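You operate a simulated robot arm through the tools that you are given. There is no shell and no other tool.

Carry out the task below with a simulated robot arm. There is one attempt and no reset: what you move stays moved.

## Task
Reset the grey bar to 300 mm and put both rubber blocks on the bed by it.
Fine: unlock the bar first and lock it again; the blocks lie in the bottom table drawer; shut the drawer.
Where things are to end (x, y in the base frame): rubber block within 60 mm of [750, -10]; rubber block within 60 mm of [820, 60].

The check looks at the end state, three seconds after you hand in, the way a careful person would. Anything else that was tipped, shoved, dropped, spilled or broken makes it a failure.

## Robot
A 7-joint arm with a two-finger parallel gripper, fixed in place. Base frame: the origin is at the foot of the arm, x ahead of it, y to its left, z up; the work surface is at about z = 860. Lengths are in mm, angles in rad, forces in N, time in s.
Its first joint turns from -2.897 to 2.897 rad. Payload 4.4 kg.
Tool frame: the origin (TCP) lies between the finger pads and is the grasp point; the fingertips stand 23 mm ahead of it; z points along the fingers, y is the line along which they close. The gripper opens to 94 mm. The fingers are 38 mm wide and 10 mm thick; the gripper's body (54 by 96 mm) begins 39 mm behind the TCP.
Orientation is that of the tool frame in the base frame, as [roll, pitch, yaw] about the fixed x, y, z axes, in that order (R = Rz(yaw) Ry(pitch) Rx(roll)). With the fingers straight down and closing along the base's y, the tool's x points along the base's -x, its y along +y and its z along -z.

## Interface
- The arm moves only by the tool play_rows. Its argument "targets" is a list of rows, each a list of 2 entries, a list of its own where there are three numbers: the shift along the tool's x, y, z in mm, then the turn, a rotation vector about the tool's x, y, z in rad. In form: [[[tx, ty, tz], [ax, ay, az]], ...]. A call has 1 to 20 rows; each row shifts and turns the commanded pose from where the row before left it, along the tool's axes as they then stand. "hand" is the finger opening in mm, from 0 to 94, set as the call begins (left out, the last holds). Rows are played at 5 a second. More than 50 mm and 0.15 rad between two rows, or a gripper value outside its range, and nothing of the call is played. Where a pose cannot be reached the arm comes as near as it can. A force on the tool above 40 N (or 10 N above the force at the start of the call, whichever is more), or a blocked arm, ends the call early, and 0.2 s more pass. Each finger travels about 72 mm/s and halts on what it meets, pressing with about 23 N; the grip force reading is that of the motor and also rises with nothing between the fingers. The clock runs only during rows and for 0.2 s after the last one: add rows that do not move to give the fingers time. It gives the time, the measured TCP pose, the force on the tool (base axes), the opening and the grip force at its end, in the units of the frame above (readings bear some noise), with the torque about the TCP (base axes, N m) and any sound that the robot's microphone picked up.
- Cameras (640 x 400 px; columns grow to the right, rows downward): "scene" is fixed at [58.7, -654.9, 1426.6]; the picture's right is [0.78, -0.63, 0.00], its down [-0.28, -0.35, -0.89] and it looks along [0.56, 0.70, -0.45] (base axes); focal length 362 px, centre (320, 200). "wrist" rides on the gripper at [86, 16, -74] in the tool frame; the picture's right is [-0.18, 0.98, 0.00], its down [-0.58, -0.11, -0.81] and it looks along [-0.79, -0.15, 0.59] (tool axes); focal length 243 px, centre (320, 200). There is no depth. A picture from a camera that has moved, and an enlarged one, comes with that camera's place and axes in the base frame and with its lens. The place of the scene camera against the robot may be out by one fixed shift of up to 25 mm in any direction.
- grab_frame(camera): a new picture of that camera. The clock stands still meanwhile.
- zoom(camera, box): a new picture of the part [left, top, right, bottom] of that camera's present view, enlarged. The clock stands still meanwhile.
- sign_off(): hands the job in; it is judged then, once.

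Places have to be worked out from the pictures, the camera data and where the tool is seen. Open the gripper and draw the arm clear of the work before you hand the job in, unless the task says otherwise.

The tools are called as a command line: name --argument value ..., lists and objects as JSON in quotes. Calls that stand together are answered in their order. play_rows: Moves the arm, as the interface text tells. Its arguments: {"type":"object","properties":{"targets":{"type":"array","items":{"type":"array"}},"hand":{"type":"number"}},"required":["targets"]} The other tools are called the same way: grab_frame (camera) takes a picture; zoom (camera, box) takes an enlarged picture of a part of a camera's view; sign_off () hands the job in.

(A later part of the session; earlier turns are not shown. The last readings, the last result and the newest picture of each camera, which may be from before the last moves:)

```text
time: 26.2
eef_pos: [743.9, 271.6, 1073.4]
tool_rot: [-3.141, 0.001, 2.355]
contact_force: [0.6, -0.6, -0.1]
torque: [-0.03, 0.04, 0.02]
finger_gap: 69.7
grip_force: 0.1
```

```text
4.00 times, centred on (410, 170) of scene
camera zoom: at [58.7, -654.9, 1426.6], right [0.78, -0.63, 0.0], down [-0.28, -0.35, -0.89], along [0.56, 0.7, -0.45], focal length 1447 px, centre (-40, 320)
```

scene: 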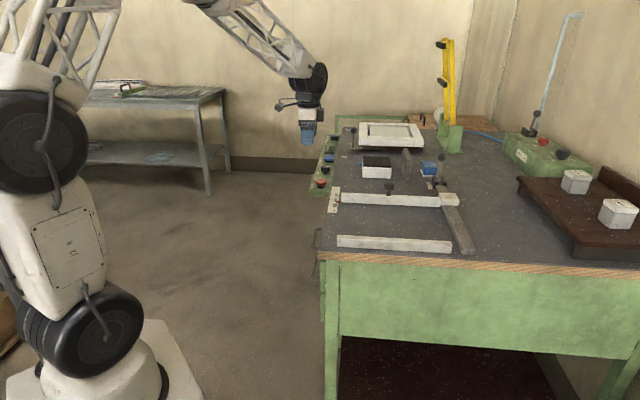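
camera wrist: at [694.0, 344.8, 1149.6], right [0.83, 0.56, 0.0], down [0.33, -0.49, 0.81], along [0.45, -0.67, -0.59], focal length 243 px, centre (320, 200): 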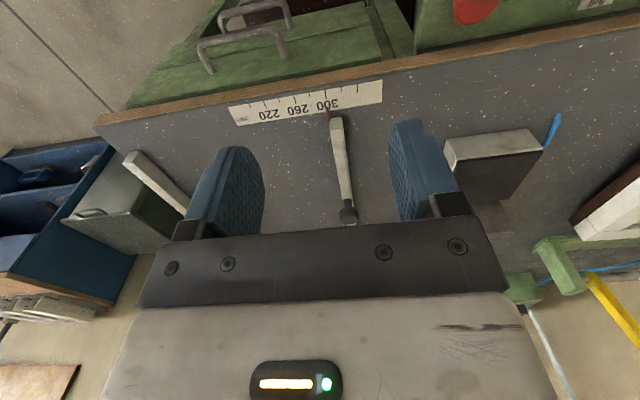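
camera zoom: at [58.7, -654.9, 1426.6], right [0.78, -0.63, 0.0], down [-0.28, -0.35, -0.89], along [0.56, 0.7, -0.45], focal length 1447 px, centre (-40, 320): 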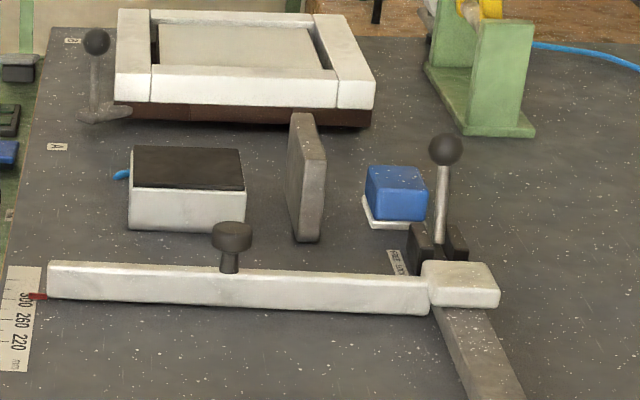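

Reading the scale closely from this aligned pose.

zoom --camera "wrist" --box '[290, 75, 370, 125]'

zoom --camera "wrist" --box '[100, 0, 430, 110]'

```text
8.00 times, centred on (330, 100) of wrist
camera zoom: at [694.0, 344.8, 1149.6], right [0.83, 0.56, 0.0], down [0.33, -0.49, 0.81], along [0.45, -0.67, -0.59], focal length 1941 px, centre (240, 1000)
```

zoom: 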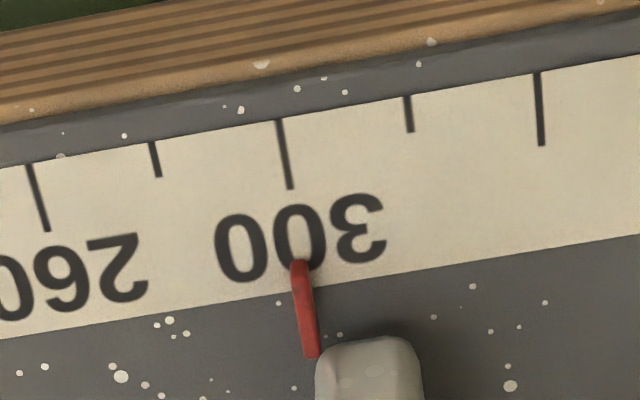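

```text
1.94 times, centred on (265, 55) of wrist
camera zoom: at [694.0, 344.8, 1149.6], right [0.83, 0.56, 0.0], down [0.33, -0.49, 0.81], along [0.45, -0.67, -0.59], focal length 470 px, centre (427, 481)
```

zoom: 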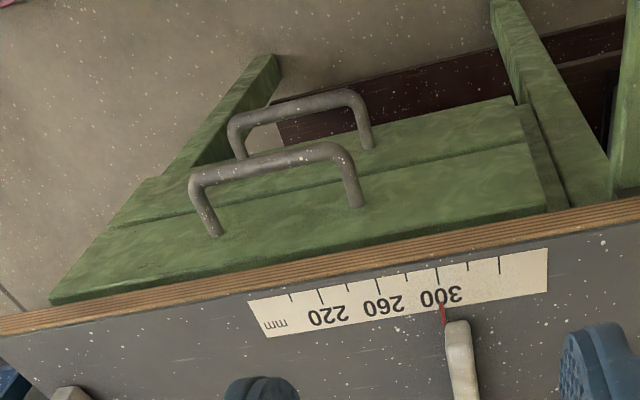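

The 300-tick is at u=710.6 and the pointer at ≈710, so the bar reads ≈299.5 mm. Now back to the lever with the 45° tilt to lock it again.

play_rows --targets '[[[-44.7, -1.4, -16], [0, 0, 0]], [[-44.7, -1.4, -16], [0, 0, 0]], [[-44.7, -1.4, -16], [0, 0, 0]], [[-44.7, -1.4, -16], [0, 0, 0]], [[-44.7, -1.4, -16], [0, 0, 0]], [[-44.7, -1.4, -16], [0, 0, 0]], [[-44.7, -1.4, -16], [0, 0, 0]], [[0, 0, 0], [0, 0, -0.131]], [[0, 0, 0], [0, 0, -0.131]], [[0, 0, 0], [0, 0, -0.131]], [[0, 0, 0], [0, 0, -0.131]], [[0, 0, 0], [0, 0, -0.131]], [[0, 0, 0], [0, 0, -0.131]], [[0, 0, 0], [0, 0, 0]]]'

play_rows --targets '[[[0, 0, 0], [0, -0.131, 0]], [[0, 0, 0], [0, -0.131, 0]], [[0, 0, 0], [0, -0.131, 0]], [[0, 0, 0], [0, -0.131, 0]], [[0, 0, 0], [0, -0.131, 0]], [[0, 0, 0], [0, -0.131, 0]], [[1.5, -0.6, 44], [0, 0, 0]], [[1.5, -0.6, 44], [0, 0, 0]], [[1.5, -0.6, 44], [0, 0, 0]], [[1.5, -0.6, 44], [0, 0, 0]], [[0, 0, 0], [0, 0, 0]]]'

grab_frame --camera "wrist"

```text
time: 29.2
eef_pos: [958.0, 43.5, 1184.9]
tool_rot: [-3.141, -0.002, -3.138]
contact_force: [0.4, -0.5, 1.2]
torque: [-0.02, 0.01, -0.01]
finger_gap: 69.9
grip_force: 0.0
```

```text
time: 31.6
eef_pos: [1078.5, 40.5, 1056.5]
tool_rot: [3.142, 0.789, -3.141]
contact_force: [-0.2, 0.1, -0.3]
torque: [-0.02, -0.01, 0.02]
finger_gap: 69.8
grip_force: 0.1
```

```text
taken
camera wrist: at [964.8, 56.2, 1049.4], right [0.13, 0.98, 0.13], down [-0.16, -0.11, 0.98], along [0.98, -0.15, 0.14], focal length 243 px, centre (320, 200)
```

wrist: 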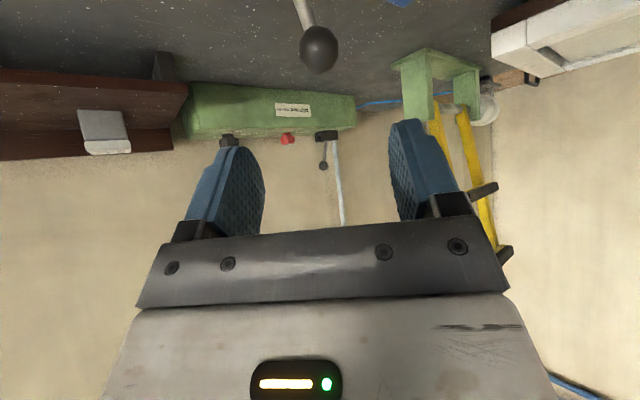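

Ball is at (1170, 40, 961) as expected. I advance to straddle it, then cage it at 38 mm.

play_rows --targets '[[[1, 0, 43], [0, 0, 0]], [[1, 0, 43], [0, 0, 0]], [[0.5, 0, 43], [0, 0, 0]], [[0, 0, 0], [0, 0, 0]]]'

play_rows --targets '[[[0, 0, 0], [0, 0, 0]], [[0, 0, 0], [0, 0, 0]], [[0, 0, 0], [0, 0, 0]]]' --hand 38

grab_frame --camera "wrist"

```text
time: 32.6
eef_pos: [1167.6, 38.6, 964.5]
tool_rot: [-3.14, 0.787, -3.141]
contact_force: [-0.6, 0.1, 0.4]
torque: [-0.02, 0.02, 0.01]
finger_gap: 69.9
grip_force: 0.0
```

```text
time: 33.4
eef_pos: [1169.3, 39.3, 963.5]
tool_rot: [3.142, 0.788, 3.141]
contact_force: [-0.6, 0.3, -0.1]
torque: [-0.02, 0.01, 0.02]
finger_gap: 37.8
grip_force: 0.0
```

```text
taken
camera wrist: at [1054.2, 55.6, 957.7], right [0.13, 0.98, 0.13], down [-0.16, -0.11, 0.98], along [0.98, -0.15, 0.14], focal length 243 px, centre (320, 200)
```

wrist: 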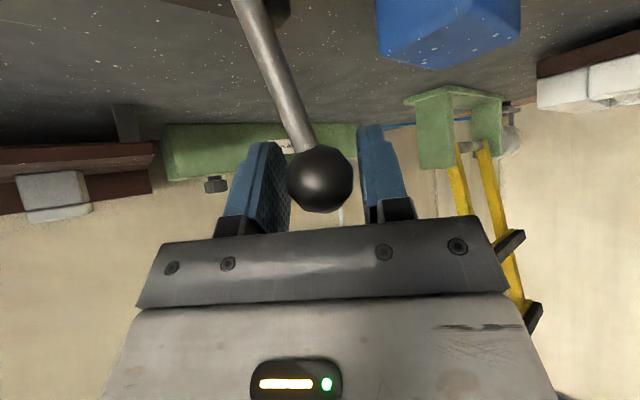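

The ball is caged. Pushing toward LOCK (−x−y) in 5 mm steps.

play_rows --targets '[[[2.5, -3.5, -2.5], [0, 0, 0]], [[2.5, -3.5, -2.5], [0, 0, 0]], [[2.5, -3.5, -2.5], [0, 0, 0]], [[2.5, -3.5, -2.5], [0, 0, 0]], [[2.5, -3.5, -2.5], [0, 0, 0]], [[2.5, -3.5, -2.5], [0, 0, 0]], [[2.5, -3.5, -2.5], [0, 0, 0]], [[2.5, -3.5, -2.5], [0, 0, 0]], [[2.5, -3.5, -2.5], [0, 0, 0]], [[2.5, -3.5, -2.5], [0, 0, 0]]]'

grab_frame --camera "wrist"

zoom --camera "scene" --box '[380, 120, 480, 220]'

```text
time: 35.6
eef_pos: [1134.6, 4.8, 964.4]
tool_rot: [-3.141, 0.787, -3.141]
contact_force: [0.4, 1.0, -0.6]
torque: [0.0, 0.03, 0.0]
finger_gap: 38.1
grip_force: 0.0
```

```text
taken
camera wrist: at [1018.8, 21.7, 957.2], right [0.13, 0.98, 0.13], down [-0.16, -0.11, 0.98], along [0.98, -0.15, 0.14], focal length 243 px, centre (320, 200)
```

wrist: 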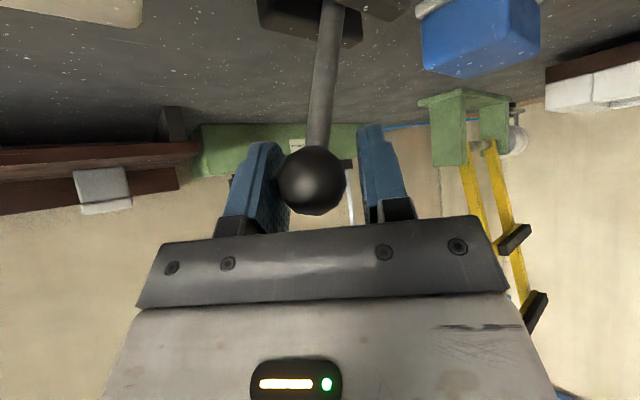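

```text
4.00 times, centred on (430, 170) of scene
camera zoom: at [58.7, -654.9, 1426.6], right [0.78, -0.63, 0.0], down [-0.28, -0.35, -0.89], along [0.56, 0.7, -0.45], focal length 1447 px, centre (-120, 320)
```

zoom: 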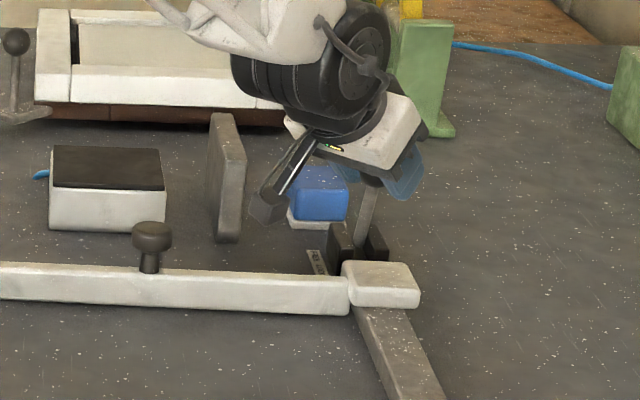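

Nearly at LOCK; no stop yet. I push a little further until it is firmly there.

play_rows --targets '[[[2.5, -3.5, -2.5], [0, 0, 0]], [[2.5, -3.5, -2.5], [0, 0, 0]], [[2.5, -3.5, -2.5], [0, 0, 0]]]'

grab_frame --camera "wrist"

```text
time: 36.4
eef_pos: [1121.9, -3.8, 964.1]
tool_rot: [-3.14, 0.789, 3.141]
contact_force: [5.3, 13.8, -0.3]
torque: [-0.02, -0.03, -0.05]
finger_gap: 43.9
grip_force: 6.8
```

```text
taken
camera wrist: at [1008.2, 12.2, 956.8], right [0.13, 0.98, 0.13], down [-0.16, -0.11, 0.98], along [0.98, -0.15, 0.14], focal length 243 px, centre (320, 200)
```

wrist: 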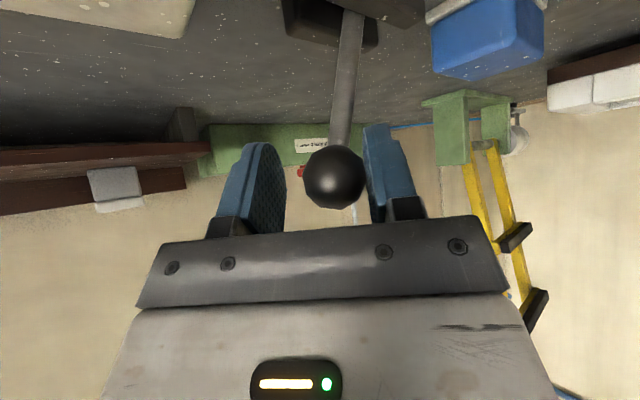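

A firm stop is met (14 N): LOCK. I open, back away, return the tool to vertical and check lever and bar.

play_rows --targets '[[[0, 4, 0], [0, 0, 0]], [[0, 2, 0], [0, 0, 0]], [[0, 0, 0], [0, 0, 0]], [[0, 0, -45], [0, 0, 0]], [[0, 0, -45], [0, 0, 0]], [[0, 0, -45], [0, 0, 0]], [[0, 0, -45], [0, 0, 0]], [[0, 0, -45], [0, 0, 0]], [[0, 0, -45], [0, 0, 0]], [[0, 0, 0], [0, 0.131, 0]], [[0, 0, 0], [0, 0.131, 0]], [[0, 0, 0], [0, 0.131, 0]], [[0, 0, 0], [0, 0.131, 0]], [[0, 0, 0], [0, 0.131, 0]], [[0, 0, 0], [0, 0.131, 0]], [[0, 0, 0], [0, 0, 0]]]' --hand 70

zoom --camera "scene" --box '[340, 120, 480, 220]'

zoom --camera "scene" --box '[322, 182, 362, 214]'

grab_frame --camera "wrist"

```text
time: 39.8
eef_pos: [931.1, 0.8, 1154.4]
tool_rot: [3.14, 0.0, 3.141]
contact_force: [0.4, 0.5, -0.6]
torque: [0.03, -0.02, 0.0]
finger_gap: 70.0
grip_force: 0.1
```

```text
4.00 times, centred on (410, 170) of scene
camera zoom: at [58.7, -654.9, 1426.6], right [0.78, -0.63, 0.0], down [-0.28, -0.35, -0.89], along [0.56, 0.7, -0.45], focal length 1447 px, centre (-40, 320)
```

zoom: 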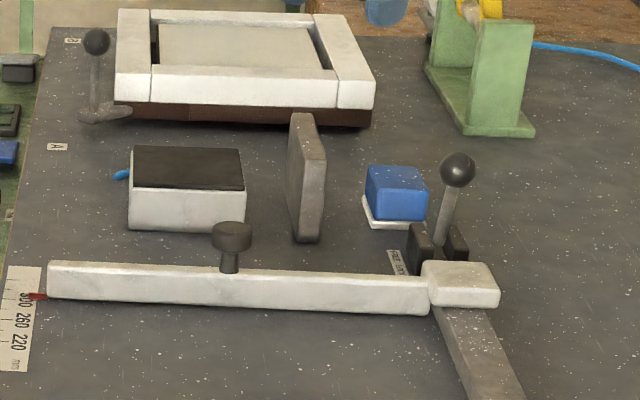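

```text
12.50 times, centred on (342, 198) of scene
camera zoom: at [58.7, -654.9, 1426.6], right [0.78, -0.63, 0.0], down [-0.28, -0.35, -0.89], along [0.56, 0.7, -0.45], focal length 4521 px, centre (45, 225)
```

zoom: 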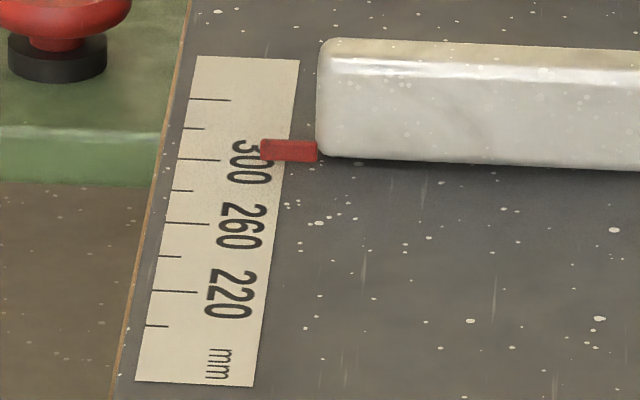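

```text
taken
camera wrist: at [844.1, 17.4, 1231.4], right [0.18, 0.98, 0.0], down [0.58, -0.11, 0.81], along [0.79, -0.15, -0.59], focal length 243 px, centre (320, 200)
```

wrist: 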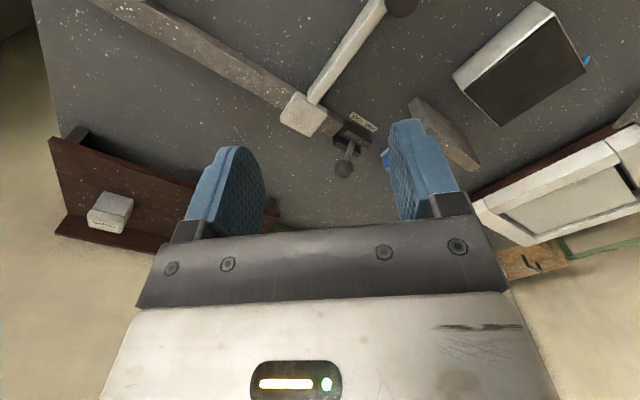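

Lever is back at LOCK and the bar still reads ~300. The bottom drawer's handle I place at about x 675, y 162, z 631 (horizontal bar along the table's side). I move out in front of the drawers and turn the tool horizontal, pointing at them.

play_rows --targets '[[[33.8, 25.9, 8.7], [0, 0, 0]], [[33.8, 25.9, 8.7], [0, 0, 0]], [[33.8, 25.9, 8.7], [0, 0, 0]], [[33.8, 25.9, 8.7], [0, 0, 0]], [[33.8, 25.9, 8.7], [0, 0, 0]], [[33.8, 25.9, 8.7], [0, 0, 0]], [[33.8, 25.9, 8.7], [0, 0, 0]], [[33.8, 25.9, 8.7], [0, 0, 0]], [[33.8, 25.9, 8.7], [0, 0, 0]], [[33.8, 25.9, 8.7], [0, 0, 0]], [[33.8, 25.9, 8.7], [0, 0, 0]], [[33.8, 25.9, 8.7], [0, 0, 0]], [[0, 0, 0], [0, 0, -0.131]], [[0, 0, 0], [0, 0, -0.131]], [[0, 0, 0], [0, 0, -0.131]], [[0, 0, 0], [0, 0, -0.131]], [[0, 0, 0], [0, 0, -0.131]], [[0, 0, 0], [0, 0, -0.131]], [[0, 0, 0], [0, 0, 0]]]'

grab_frame --camera "wrist"

grab_frame --camera "scene"

```text
time: 43.8
eef_pos: [525.1, 311.0, 1050.8]
tool_rot: [3.141, -0.001, -2.356]
contact_force: [-1.5, 0.1, -0.5]
torque: [0.03, 0.0, 0.0]
finger_gap: 69.9
grip_force: 0.0
```

```text
taken
camera wrist: at [452.7, 262.0, 1126.5], right [-0.57, 0.82, 0.0], down [0.49, 0.34, 0.81], along [0.66, 0.46, -0.59], focal length 243 px, centre (320, 200)
```

wrist: 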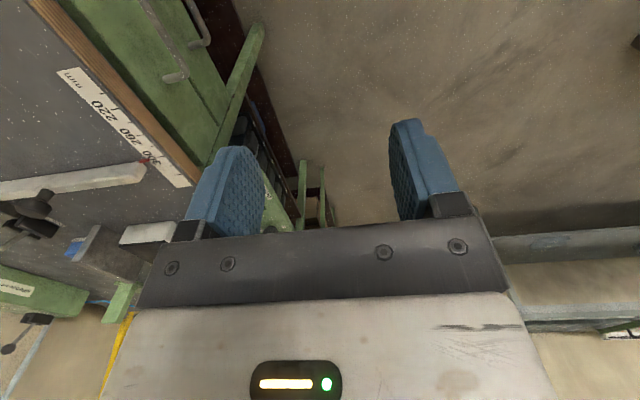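

```text
taken
```

scene: 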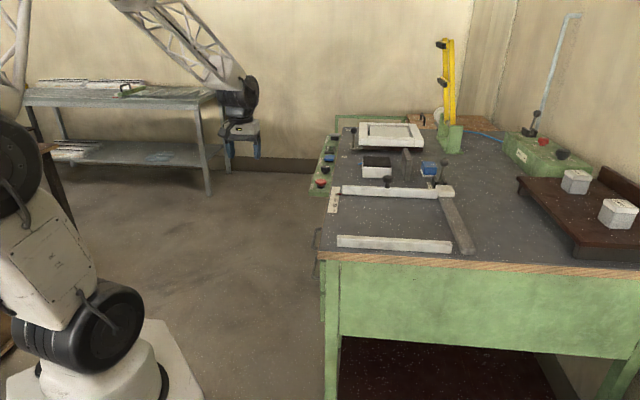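

Now turning the tool to horizontal in place, pointing toward the drawer fronts.

play_rows --targets '[[[0, 0, 0], [0.131, 0, 0]], [[0, 0, 0], [0.131, 0, 0]], [[0, 0, 0], [0.131, 0, 0]], [[0, 0, 0], [0.131, 0, 0]], [[0, 0, 0], [0.131, 0, 0]], [[0, 0, 0], [0.131, 0, 0]], [[0, 0, 0], [0.131, 0, 0]], [[0, 0, 0], [0.131, 0, 0]], [[0, 0, 0], [0.131, 0, 0]], [[0, 0, 0], [0.131, 0, 0]], [[0, 0, 0], [0.131, 0, 0]], [[0, 0, 0], [0.13, 0, 0]], [[0, 0, 0], [0, 0, 0]]]'

grab_frame --camera "wrist"

grab_frame --camera "scene"

```text
time: 46.6
eef_pos: [524.6, 311.6, 1049.7]
tool_rot: [-1.568, 0.001, -2.354]
contact_force: [-0.5, 0.1, -0.2]
torque: [-0.01, 0.0, 0.0]
finger_gap: 69.9
grip_force: 0.0
```

```text
taken
camera wrist: at [411.3, 303.4, 1035.4], right [0.13, 0.13, -0.98], down [-0.16, 0.98, 0.11], along [0.98, 0.14, 0.15], focal length 243 px, centre (320, 200)
```

wrist: 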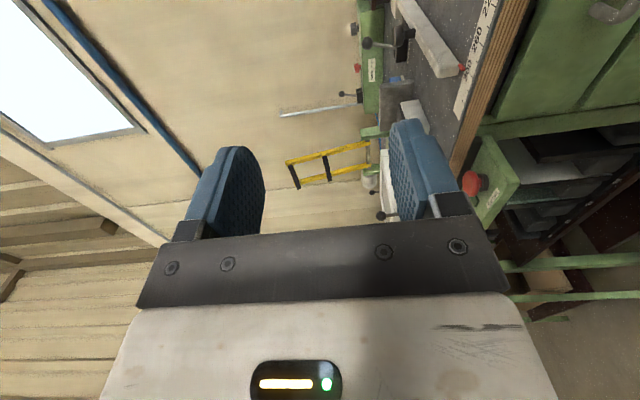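

```text
taken
```

scene: 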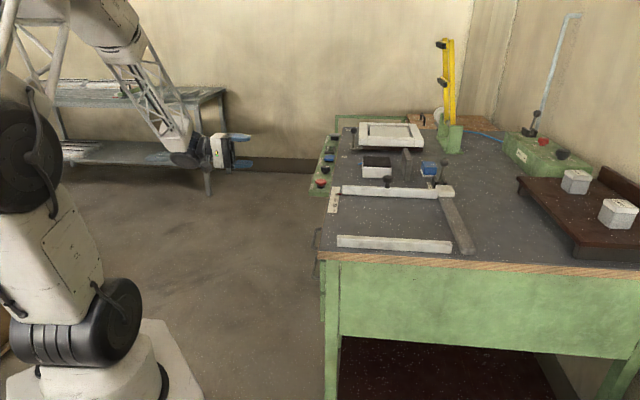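

The horizontal pose is reached. I descend in front of the drawers to the bottom handle's height, staying ~200 mm away from it.

play_rows --targets '[[[0, 42, 0], [0, 0, 0]], [[0, 42, 0], [0, 0, 0]], [[0, 42, 0], [0, 0, 0]], [[0, 42, 0], [0, 0, 0]], [[0, 42, 0], [0, 0, 0]], [[0, 42, 0], [0, 0, 0]], [[0, 42, 0], [0, 0, 0]], [[0, 42, 0], [0, 0, 0]], [[0, 42, 0], [0, 0, 0]], [[0, 40, 0], [0, 0, 0]], [[0, 0, 0], [0, 0, 0]]]'

grab_frame --camera "wrist"

grab_frame --camera "scene"

```text
time: 49.0
eef_pos: [525.1, 310.7, 631.5]
tool_rot: [-1.569, -0.001, -2.353]
contact_force: [-0.6, -0.3, -0.5]
torque: [-0.02, 0.03, 0.0]
finger_gap: 70.1
grip_force: 0.0
```

```text
taken
camera wrist: at [411.9, 302.7, 617.4], right [0.13, 0.13, -0.98], down [-0.16, 0.98, 0.11], along [0.98, 0.14, 0.15], focal length 243 px, centre (320, 200)
```

wrist: 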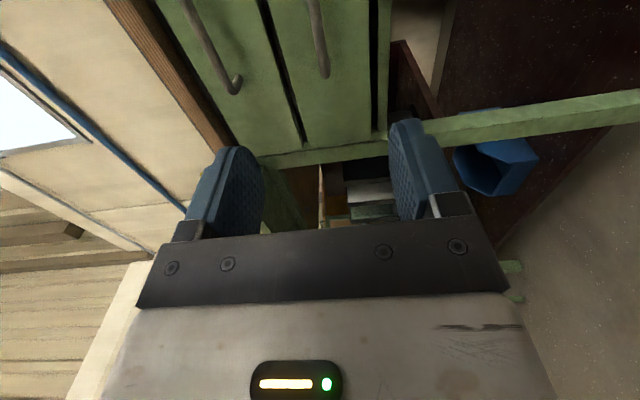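

```text
taken
```

scene: 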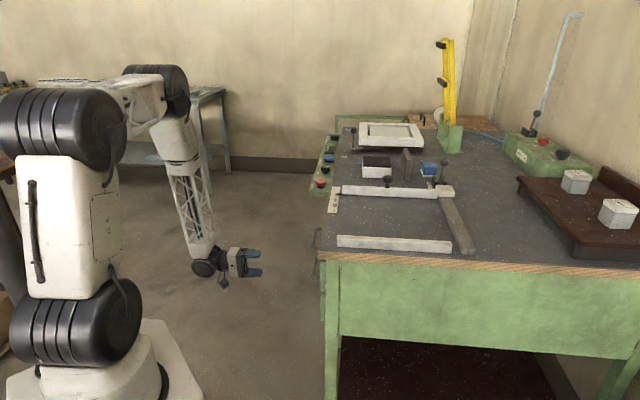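

The arm fits here. Both handles are seen; the right one in this (rotated) picture is the bottom drawer's. Zooming to locate it.

zoom --camera "wrist" --box '[140, 0, 420, 175]'

zoom --camera "scene" --box '[200, 210, 360, 310]'

```text
2.29 times, centred on (280, 88) of wrist
camera zoom: at [411.9, 302.7, 617.4], right [0.13, 0.13, -0.98], down [-0.16, 0.98, 0.11], along [0.98, 0.14, 0.15], focal length 555 px, centre (411, 457)
```

zoom: 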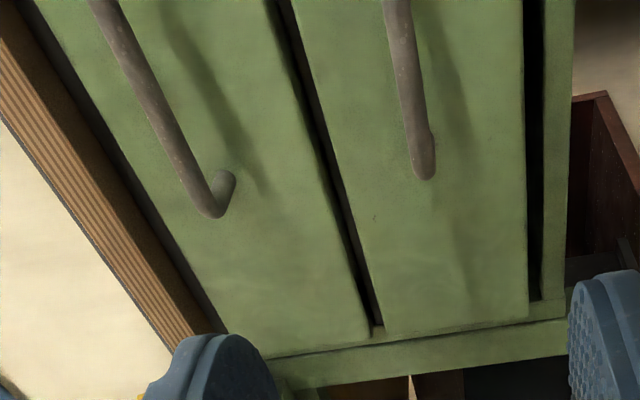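

```text
4.00 times, centred on (280, 260) of scene
camera zoom: at [58.7, -654.9, 1426.6], right [0.78, -0.63, 0.0], down [-0.28, -0.35, -0.89], along [0.56, 0.7, -0.45], focal length 1447 px, centre (480, -40)
```

zoom: 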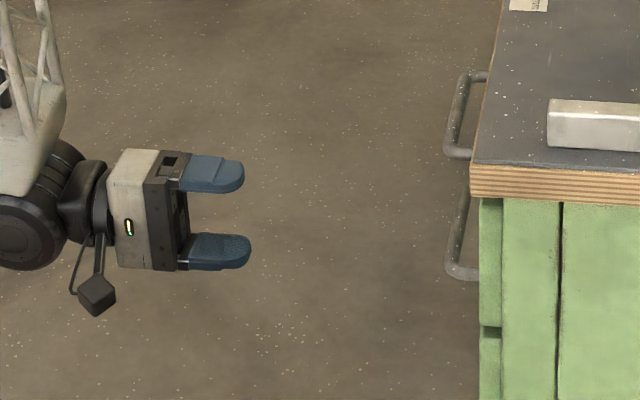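

The bottom handle's bar is at z≈636, w≈363 (u 534–648). I approach to about 25 mm short of it and check.

play_rows --targets '[[[0, -1, 45], [0, 0, 0]], [[0, -1, 45], [0, 0, 0]], [[0, -1.5, 45], [0, 0, 0]], [[0, -1, 45], [0, 0, 0]], [[0, 0, 0], [0, 0, 0]]]'

grab_frame --camera "wrist"

zoom --camera "scene" --box '[240, 210, 400, 310]'

```text
time: 50.2
eef_pos: [654.0, 182.5, 636.5]
tool_rot: [-1.569, 0.0, -2.356]
contact_force: [-0.5, 0.3, -0.5]
torque: [-0.02, -0.01, -0.02]
finger_gap: 69.9
grip_force: 0.1
```

```text
taken
camera wrist: at [540.0, 174.6, 621.4], right [0.13, 0.13, -0.98], down [-0.16, 0.98, 0.11], along [0.98, 0.14, 0.15], focal length 243 px, centre (320, 200)
```

wrist: 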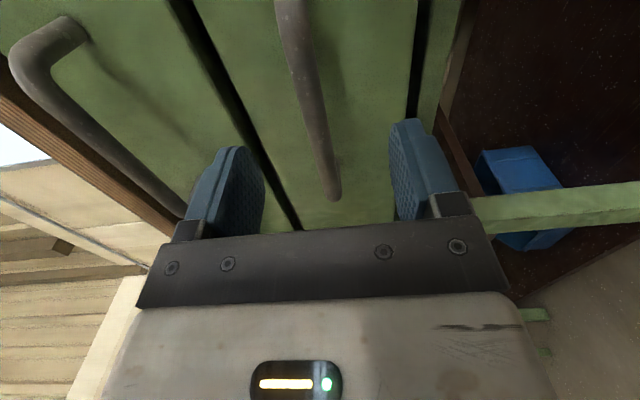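

```text
4.00 times, centred on (320, 260) of scene
camera zoom: at [58.7, -654.9, 1426.6], right [0.78, -0.63, 0.0], down [-0.28, -0.35, -0.89], along [0.56, 0.7, -0.45], focal length 1447 px, centre (320, -40)
```

zoom: 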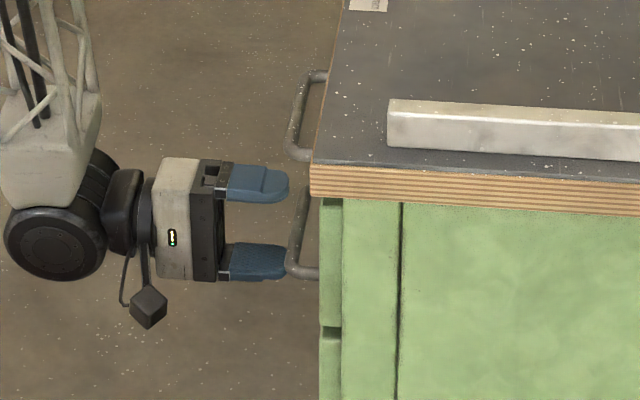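

The bar is centred between the fingers. I advance the last 31 mm and close on it.

play_rows --targets '[[[0, 0, 11], [0, 0, 0]], [[0, 0, 10], [0, 0, 0]], [[0, 0, 10], [0, 0, 0]], [[0, 0, 0], [0, 0, 0]]]'

play_rows --targets '[[[0, 0, 0], [0, 0, 0]], [[0, 0, 0], [0, 0, 0]], [[0, 0, 0], [0, 0, 0]], [[0, 0, 0], [0, 0, 0]], [[0, 0, 0], [0, 0, 0]]]' --hand 0

grab_frame --camera "wrist"

zoom --camera "scene" --box '[240, 210, 400, 310]'

```text
time: 51.2
eef_pos: [674.3, 162.1, 636.8]
tool_rot: [-1.569, 0.001, -2.355]
contact_force: [-0.7, 0.2, -0.5]
torque: [-0.04, -0.03, -0.02]
finger_gap: 70.0
grip_force: 0.1
```

```text
time: 52.4
eef_pos: [676.3, 162.2, 636.1]
tool_rot: [-1.569, 0.0, -2.354]
contact_force: [10.3, 9.5, -32.5]
torque: [0.19, -0.1, 0.15]
finger_gap: 11.8
grip_force: 45.0
```

```text
taken
camera wrist: at [560.9, 153.7, 621.4], right [0.13, 0.13, -0.98], down [-0.16, 0.98, 0.11], along [0.98, 0.14, 0.15], focal length 243 px, centre (320, 200)
```

wrist: 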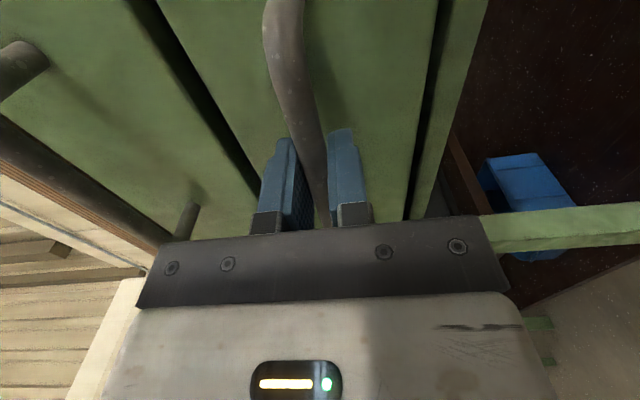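

```text
4.00 times, centred on (320, 260) of scene
camera zoom: at [58.7, -654.9, 1426.6], right [0.78, -0.63, 0.0], down [-0.28, -0.35, -0.89], along [0.56, 0.7, -0.45], focal length 1447 px, centre (320, -40)
```

zoom: 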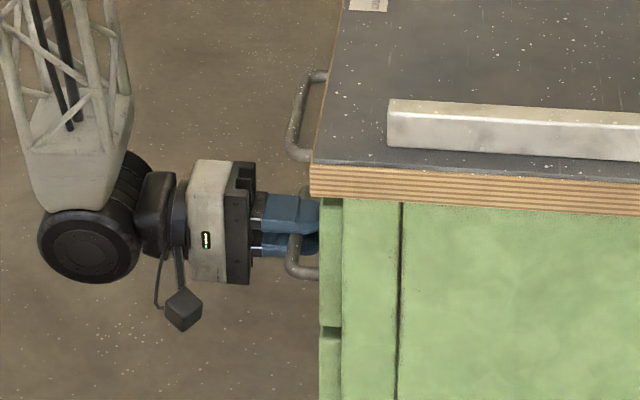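

The bar is gripped (12 mm), with a vertical preload of −32 N: the bar is slightly lower. I relax 3 mm down and begin pulling gently along −w.

play_rows --targets '[[[0, 1.5, 0], [0, 0, 0]], [[0, 1.5, 0], [0, 0, 0]], [[0, 0, 0], [0, 0, 0]]]'

play_rows --targets '[[[0, 0, -5], [0, 0, 0]], [[0, 0, -10], [0, 0, 0]], [[0, 0, -10], [0, 0, 0]], [[0, 0, -10], [0, 0, 0]], [[0, 0, 0], [0, 0, 0]]]'

zoom --camera "scene" --box '[240, 210, 400, 310]'

```text
time: 53.1
eef_pos: [674.6, 160.5, 636.5]
tool_rot: [-1.565, 0.002, -2.357]
contact_force: [-13.7, 0.7, 10.4]
torque: [-0.24, 0.19, 0.14]
finger_gap: 11.8
grip_force: 44.9
stopped in row 3: the force on the tool passed its limit at 50 N (the readings are from after the stop); the commanded pose is now the measured one
```

```text
time: 53.9
eef_pos: [657.6, 179.4, 635.7]
tool_rot: [-1.566, 0.0, -2.358]
contact_force: [-7.4, -7.3, 15.1]
torque: [-0.34, 0.31, 0.99]
finger_gap: 11.6
grip_force: 45.2
stopped in row 4: the force on the tool passed its limit at 42 N (the readings are from after the stop); the commanded pose is now the measured one
```

```text
4.00 times, centred on (320, 260) of scene
camera zoom: at [58.7, -654.9, 1426.6], right [0.78, -0.63, 0.0], down [-0.28, -0.35, -0.89], along [0.56, 0.7, -0.45], focal length 1447 px, centre (320, -40)
```

zoom: 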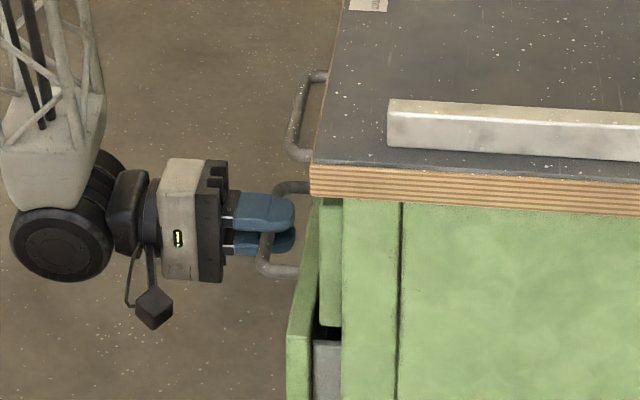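

The drawer is sliding out (~25 mm). The commanded pose has been reset to the measured, so I keep pulling in slow short runs.

play_rows --targets '[[[0, 0.5, -6], [0, 0, 0]], [[0, 0, -6], [0, 0, 0]], [[0, 0, -6], [0, 0, 0]], [[0, 0, -6], [0, 0, 0]], [[0, 0, -6], [0, 0, 0]], [[0, 0, -6], [0, 0, 0]], [[0, 0, -6], [0, 0, 0]], [[0, 0, -6], [0, 0, 0]], [[0, 0, -6], [0, 0, 0]], [[0, 0, -6], [0, 0, 0]]]'

zoom --camera "scene" --box '[200, 210, 360, 310]'

```text
time: 54.9
eef_pos: [640.9, 196.8, 636.4]
tool_rot: [-1.566, 0.001, -2.357]
contact_force: [-7.0, -2.8, 11.0]
torque: [-0.5, 0.46, 0.47]
finger_gap: 11.8
grip_force: 45.4
stopped in row 5: the force on the tool passed its limit at 40 N (the readings are from after the stop); the commanded pose is now the measured one
```

```text
4.00 times, centred on (280, 260) of scene
camera zoom: at [58.7, -654.9, 1426.6], right [0.78, -0.63, 0.0], down [-0.28, -0.35, -0.89], along [0.56, 0.7, -0.45], focal length 1447 px, centre (480, -40)
```

zoom: 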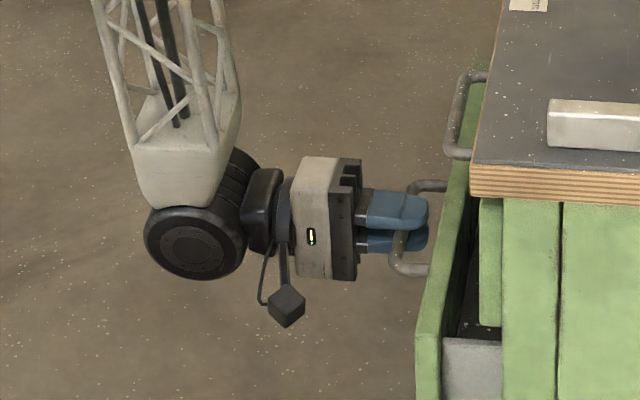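

It keeps sliding; residual force shows the tool a bit low and to +u. I trim by 1 mm each and continue.

play_rows --targets '[[[1, -1, -3], [0, 0, 0]], [[0, 0, -6], [0, 0, 0]], [[0, 0, -6], [0, 0, 0]], [[0, 0, -6], [0, 0, 0]], [[0, 0, -6], [0, 0, 0]], [[0, 0, -6], [0, 0, 0]], [[0, 0, -6], [0, 0, 0]], [[0, 0, -6], [0, 0, 0]], [[0, 0, -6], [0, 0, 0]], [[0, 0, -6], [0, 0, 0]]]'

```text
time: 55.5
eef_pos: [633.9, 201.5, 636.4]
tool_rot: [-1.566, 0.002, -2.356]
contact_force: [4.4, 6.4, -10.3]
torque: [-0.4, 0.44, 0.28]
finger_gap: 11.6
grip_force: 44.9
stopped in row 3: the force on the tool passed its limit at 43 N (the readings are from after the stop); the commanded pose is now the measured one
```

The coupling is stiff (about 10 N per 0.5 mm). I trim back half and continue with slower rows.

play_rows --targets '[[[-0.4, 0.5, -2], [0, 0, 0]], [[0, 0, -4], [0, 0, 0]], [[0, 0, -4], [0, 0, 0]], [[0, 0, -4], [0, 0, 0]], [[0, 0, -4], [0, 0, 0]], [[0, 0, -4], [0, 0, 0]], [[0, 0, -4], [0, 0, 0]], [[0, 0, -4], [0, 0, 0]], [[0, 0, -4], [0, 0, 0]], [[0, 0, -4], [0, 0, 0]], [[0, 0, -4], [0, 0, 0]], [[0, 0, -4], [0, 0, 0]], [[0, 0, -4], [0, 0, 0]]]'

```text
time: 58.1
eef_pos: [604.0, 233.6, 635.9]
tool_rot: [-1.565, 0.002, -2.356]
contact_force: [-5.5, -3.4, 9.4]
torque: [-0.51, 0.48, 0.12]
finger_gap: 11.8
grip_force: 45.1
stopped in row 12: the force on the tool passed its limit at 41 N (the readings are from after the stop); the commanded pose is now the measured one
```

Open ≈100 mm now. Continuing with a slight drift trim.

play_rows --targets '[[[0.3, -0.5, -3], [0, 0, 0]], [[0.05, -0.05, -4], [0, 0, 0]], [[0.05, -0.05, -4], [0, 0, 0]], [[0.05, -0.05, -4], [0, 0, 0]], [[0.05, -0.05, -4], [0, 0, 0]], [[0.05, -0.05, -4], [0, 0, 0]], [[0.05, -0.05, -4], [0, 0, 0]], [[0.05, -0.05, -4], [0, 0, 0]], [[0.05, -0.05, -4], [0, 0, 0]], [[0.05, -0.05, -4], [0, 0, 0]], [[0.05, -0.05, -4], [0, 0, 0]], [[0.05, -0.05, -4], [0, 0, 0]], [[0.05, -0.05, -4], [0, 0, 0]]]'

grab_frame --camera "scene"

zoom --camera "scene" --box '[200, 210, 360, 310]'

```text
time: 59.8
eef_pos: [584.8, 252.3, 635.7]
tool_rot: [-1.567, 0.004, -2.357]
contact_force: [4.0, 6.9, -4.9]
torque: [-0.45, 0.47, -0.45]
finger_gap: 11.8
grip_force: 45.2
stopped in row 8: the force on the tool passed its limit at 43 N (the readings are from after the stop); the commanded pose is now the measured one
```

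```text
taken
```

scene: 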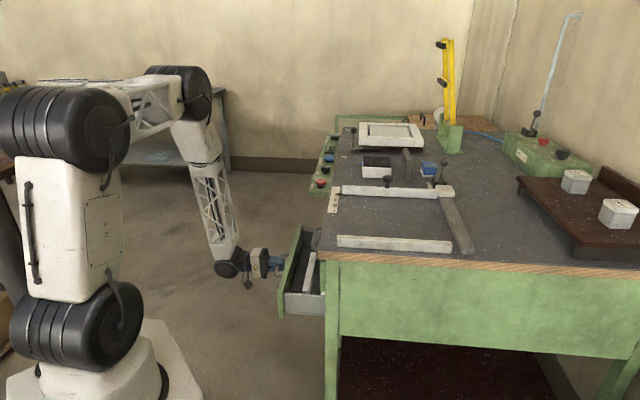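

```text
4.00 times, centred on (280, 260) of scene
camera zoom: at [58.7, -654.9, 1426.6], right [0.78, -0.63, 0.0], down [-0.28, -0.35, -0.89], along [0.56, 0.7, -0.45], focal length 1447 px, centre (480, -40)
```

zoom: 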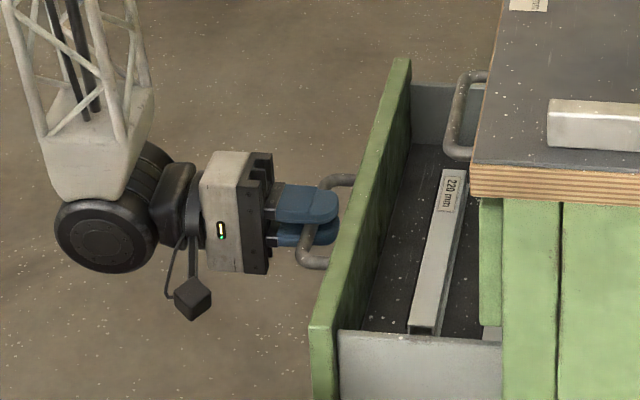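

About 128 mm open; inside lies a metal bar labelled "220 mm"; the rubber blocks must be deeper. I keep pulling.

play_rows --targets '[[[-0.3, 0.2, -3], [0, 0, 0]], [[0.02, -0.02, -4], [0, 0, 0]], [[0.02, -0.02, -4], [0, 0, 0]], [[0.02, -0.02, -4], [0, 0, 0]], [[0.02, -0.02, -4], [0, 0, 0]], [[0.02, -0.02, -4], [0, 0, 0]], [[0.02, -0.02, -4], [0, 0, 0]], [[0.02, -0.02, -4], [0, 0, 0]], [[0.02, -0.02, -4], [0, 0, 0]], [[0.02, -0.02, -4], [0, 0, 0]], [[0.02, -0.02, -4], [0, 0, 0]], [[0.02, -0.02, -4], [0, 0, 0]], [[0.02, -0.02, -4], [0, 0, 0]]]'

zoom --camera "scene" --box '[200, 210, 360, 310]'

```text
time: 62.6
eef_pos: [548.4, 288.2, 635.7]
tool_rot: [-1.567, 0.006, -2.355]
contact_force: [-8.4, -11.8, 16.2]
torque: [-0.46, 0.45, 0.31]
finger_gap: 11.8
grip_force: 45.2
```

```text
4.00 times, centred on (280, 260) of scene
camera zoom: at [58.7, -654.9, 1426.6], right [0.78, -0.63, 0.0], down [-0.28, -0.35, -0.89], along [0.56, 0.7, -0.45], focal length 1447 px, centre (480, -40)
```

zoom: 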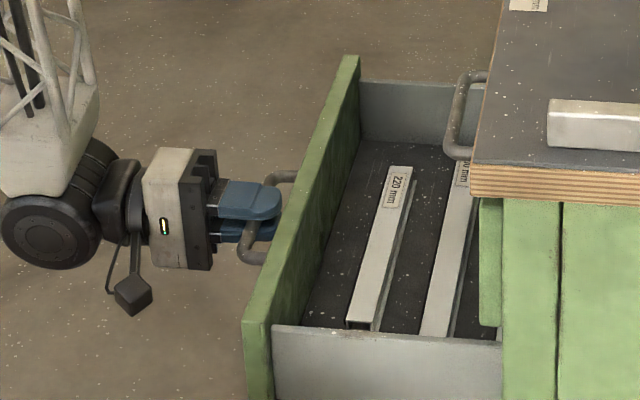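

Now ≈180 mm open: two labelled metal bars so far, no rubber blocks yet. I keep pulling.

play_rows --targets '[[[0.3, -0.4, -3], [0, 0, 0]], [[0.02, -0.03, -4], [0, 0, 0]], [[0.02, -0.03, -4], [0, 0, 0]], [[0.02, -0.03, -4], [0, 0, 0]], [[0.02, -0.03, -4], [0, 0, 0]], [[0.02, -0.03, -4], [0, 0, 0]], [[0.02, -0.03, -4], [0, 0, 0]], [[0.02, -0.03, -4], [0, 0, 0]], [[0.02, -0.03, -4], [0, 0, 0]], [[0.02, -0.03, -4], [0, 0, 0]], [[0.02, -0.03, -4], [0, 0, 0]], [[0.02, -0.03, -4], [0, 0, 0]], [[0.02, -0.03, -4], [0, 0, 0]]]'

zoom --camera "scene" --box '[180, 210, 340, 310]'

```text
time: 65.4
eef_pos: [512.7, 324.9, 636.5]
tool_rot: [-1.57, 0.001, -2.355]
contact_force: [12.0, 8.5, -19.7]
torque: [-0.42, 0.47, -0.65]
finger_gap: 11.5
grip_force: 45.0
```

```text
4.00 times, centred on (260, 260) of scene
camera zoom: at [58.7, -654.9, 1426.6], right [0.78, -0.63, 0.0], down [-0.28, -0.35, -0.89], along [0.56, 0.7, -0.45], focal length 1447 px, centre (560, -40)
```

zoom: 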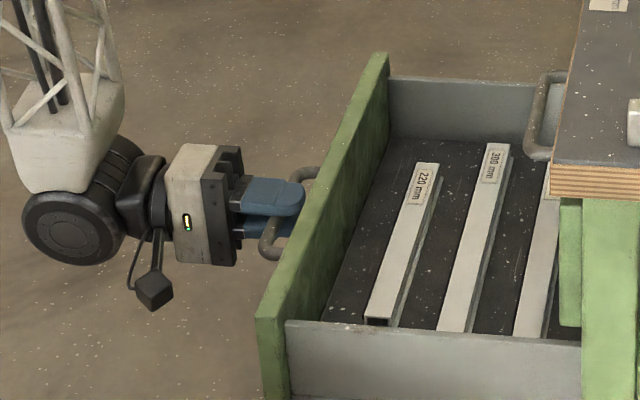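

Three bars are now visible (220, 300, another); blocks may be at the back. I trim and pull on.

play_rows --targets '[[[-0.4, 0.6, -3], [0, 0, 0]], [[0.0, 0, -4], [0, 0, 0]], [[0, 0, -4], [0, 0, 0]], [[0, 0, -4], [0, 0, 0]], [[0, 0, -4], [0, 0, 0]], [[0, 0, -4], [0, 0, 0]], [[0, 0, -4], [0, 0, 0]], [[0, 0, -4], [0, 0, 0]], [[0, 0, -4], [0, 0, 0]], [[0, 0, -4], [0, 0, 0]], [[0, 0, -4], [0, 0, 0]], [[0, 0, -4], [0, 0, 0]], [[0, 0, -4], [0, 0, 0]]]'

zoom --camera "scene" --box '[180, 210, 340, 310]'

```text
time: 66.7
eef_pos: [497.5, 339.5, 635.4]
tool_rot: [-1.567, 0.003, -2.356]
contact_force: [-3.7, -0.5, 8.4]
torque: [-0.52, 0.59, -0.34]
finger_gap: 11.7
grip_force: 45.4
stopped in row 6: the force on the tool passed its limit at 41 N (the readings are from after the stop); the commanded pose is now the measured one
```

```text
4.00 times, centred on (260, 260) of scene
camera zoom: at [58.7, -654.9, 1426.6], right [0.78, -0.63, 0.0], down [-0.28, -0.35, -0.89], along [0.56, 0.7, -0.45], focal length 1447 px, centre (560, -40)
```

zoom: 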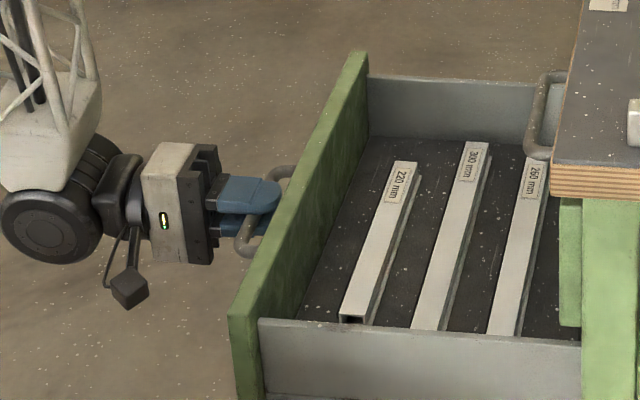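

Still no blocks. Let me look at the whole scene picture and the wrist view to judge how the drawers are laid out before pulling further.

grab_frame --camera "scene"

grab_frame --camera "wrist"

zoom --camera "scene" --box '[220, 220, 380, 400]'

```text
taken
```

scene: 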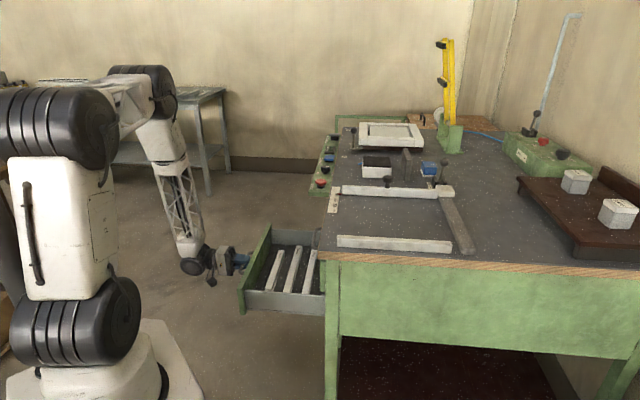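

```text
taken
camera wrist: at [383.4, 331.6, 620.7], right [0.14, 0.13, -0.98], down [-0.16, 0.98, 0.11], along [0.98, 0.14, 0.15], focal length 243 px, centre (320, 200)
```

wrist: 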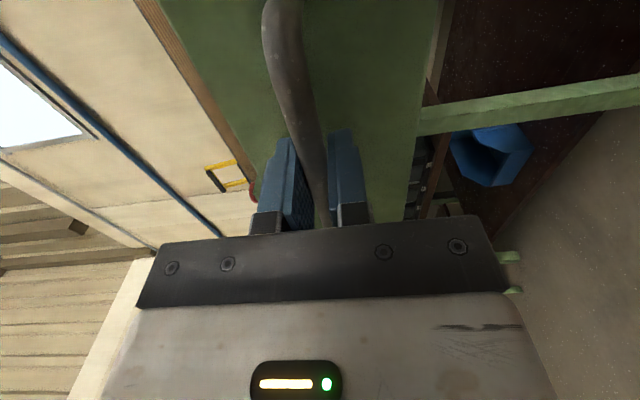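

```text
2.22 times, centred on (300, 310) of scene
camera zoom: at [58.7, -654.9, 1426.6], right [0.78, -0.63, 0.0], down [-0.28, -0.35, -0.89], along [0.56, 0.7, -0.45], focal length 804 px, centre (364, -44)
```

zoom: 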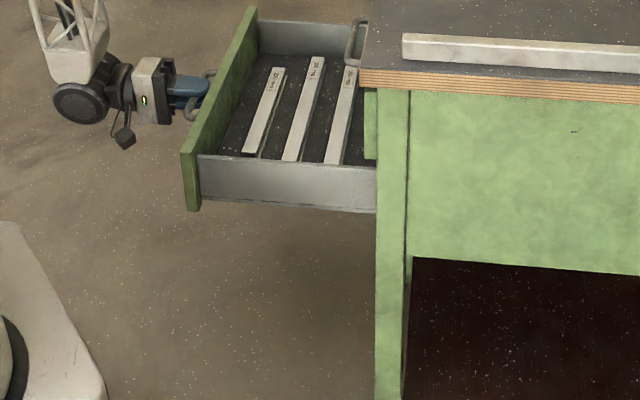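

This is indeed the lowest drawer, so the blocks must be at its back. I keep pulling carefully, watching for the end stop.

play_rows --targets '[[[0.2, -0.3, -3], [0, 0, 0]], [[0, 0, -4], [0, 0, 0]], [[0, 0, -4], [0, 0, 0]], [[0, 0, -4], [0, 0, 0]], [[0, 0, -4], [0, 0, 0]], [[0, 0, -4], [0, 0, 0]], [[0, 0, -4], [0, 0, 0]], [[0, 0, -4], [0, 0, 0]], [[0, 0, -4], [0, 0, 0]], [[0, 0, -4], [0, 0, 0]], [[0, 0, -4], [0, 0, 0]]]'

zoom --camera "scene" --box '[180, 210, 340, 310]'

```text
time: 69.1
eef_pos: [466.6, 369.7, 635.0]
tool_rot: [-1.566, 0.004, -2.355]
contact_force: [13.6, 10.1, -12.2]
torque: [-0.54, 0.64, 1.04]
finger_gap: 11.6
grip_force: 44.9
```

```text
4.00 times, centred on (260, 260) of scene
camera zoom: at [58.7, -654.9, 1426.6], right [0.78, -0.63, 0.0], down [-0.28, -0.35, -0.89], along [0.56, 0.7, -0.45], focal length 1447 px, centre (560, -40)
```

zoom: 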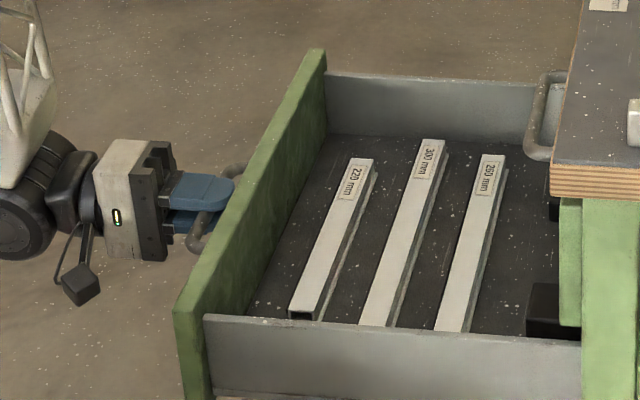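

Two black blocks (rubber) appear at the drawer's back. I pull further so the gripper can clear the tabletop and upper handle.

play_rows --targets '[[[-0.4, 0.3, -3], [0, 0, 0]], [[0, 0, -4], [0, 0, 0]], [[0, 0, -4], [0, 0, 0]], [[0, 0, -4], [0, 0, 0]], [[0, 0, -4], [0, 0, 0]], [[0, 0, -4], [0, 0, 0]], [[0, 0, -4], [0, 0, 0]], [[0, 0, -4], [0, 0, 0]], [[0, 0, -4], [0, 0, 0]], [[0, 0, -4], [0, 0, 0]], [[0, 0, -4], [0, 0, 0]]]'

zoom --camera "scene" --box '[180, 210, 340, 310]'

```text
time: 70.4
eef_pos: [453.0, 384.2, 635.0]
tool_rot: [-1.566, 0.0, -2.36]
contact_force: [-3.3, 0.3, 5.3]
torque: [-0.48, 0.44, 0.54]
finger_gap: 11.8
grip_force: 44.9
stopped in row 6: the force on the tool passed its limit at 43 N (the readings are from after the stop); the commanded pose is now the measured one
```

```text
4.00 times, centred on (260, 260) of scene
camera zoom: at [58.7, -654.9, 1426.6], right [0.78, -0.63, 0.0], down [-0.28, -0.35, -0.89], along [0.56, 0.7, -0.45], focal length 1447 px, centre (560, -40)
```

zoom: 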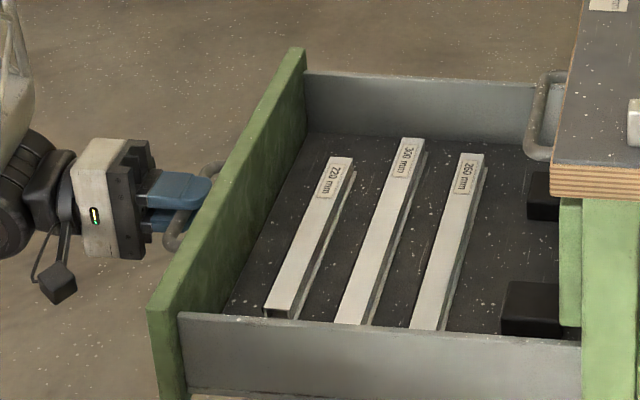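

Continuing the pull; no end stop yet.

play_rows --targets '[[[0.1, -0.15, -3], [0, 0, 0]], [[0, 0, -4], [0, 0, 0]], [[0, 0, -4], [0, 0, 0]], [[0, 0, -4], [0, 0, 0]], [[0, 0, -4], [0, 0, 0]], [[0, 0, -4], [0, 0, 0]], [[0, 0, -4], [0, 0, 0]], [[0, 0, -4], [0, 0, 0]], [[0, 0, -4], [0, 0, 0]], [[0, 0, -4], [0, 0, 0]], [[0, 0, -4], [0, 0, 0]]]'

zoom --camera "scene" --box '[180, 210, 340, 310]'

```text
time: 72.8
eef_pos: [422.0, 415.1, 636.5]
tool_rot: [-1.565, 0.003, -2.358]
contact_force: [-7.8, -10.0, 28.3]
torque: [-0.53, 0.45, 0.12]
finger_gap: 11.6
grip_force: 44.9
```

```text
4.00 times, centred on (260, 260) of scene
camera zoom: at [58.7, -654.9, 1426.6], right [0.78, -0.63, 0.0], down [-0.28, -0.35, -0.89], along [0.56, 0.7, -0.45], focal length 1447 px, centre (560, -40)
```

zoom: 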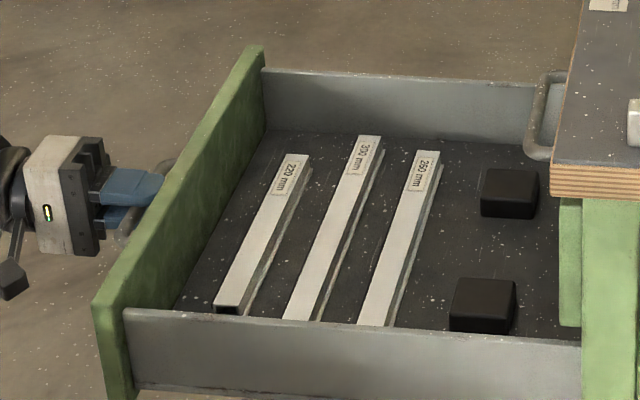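

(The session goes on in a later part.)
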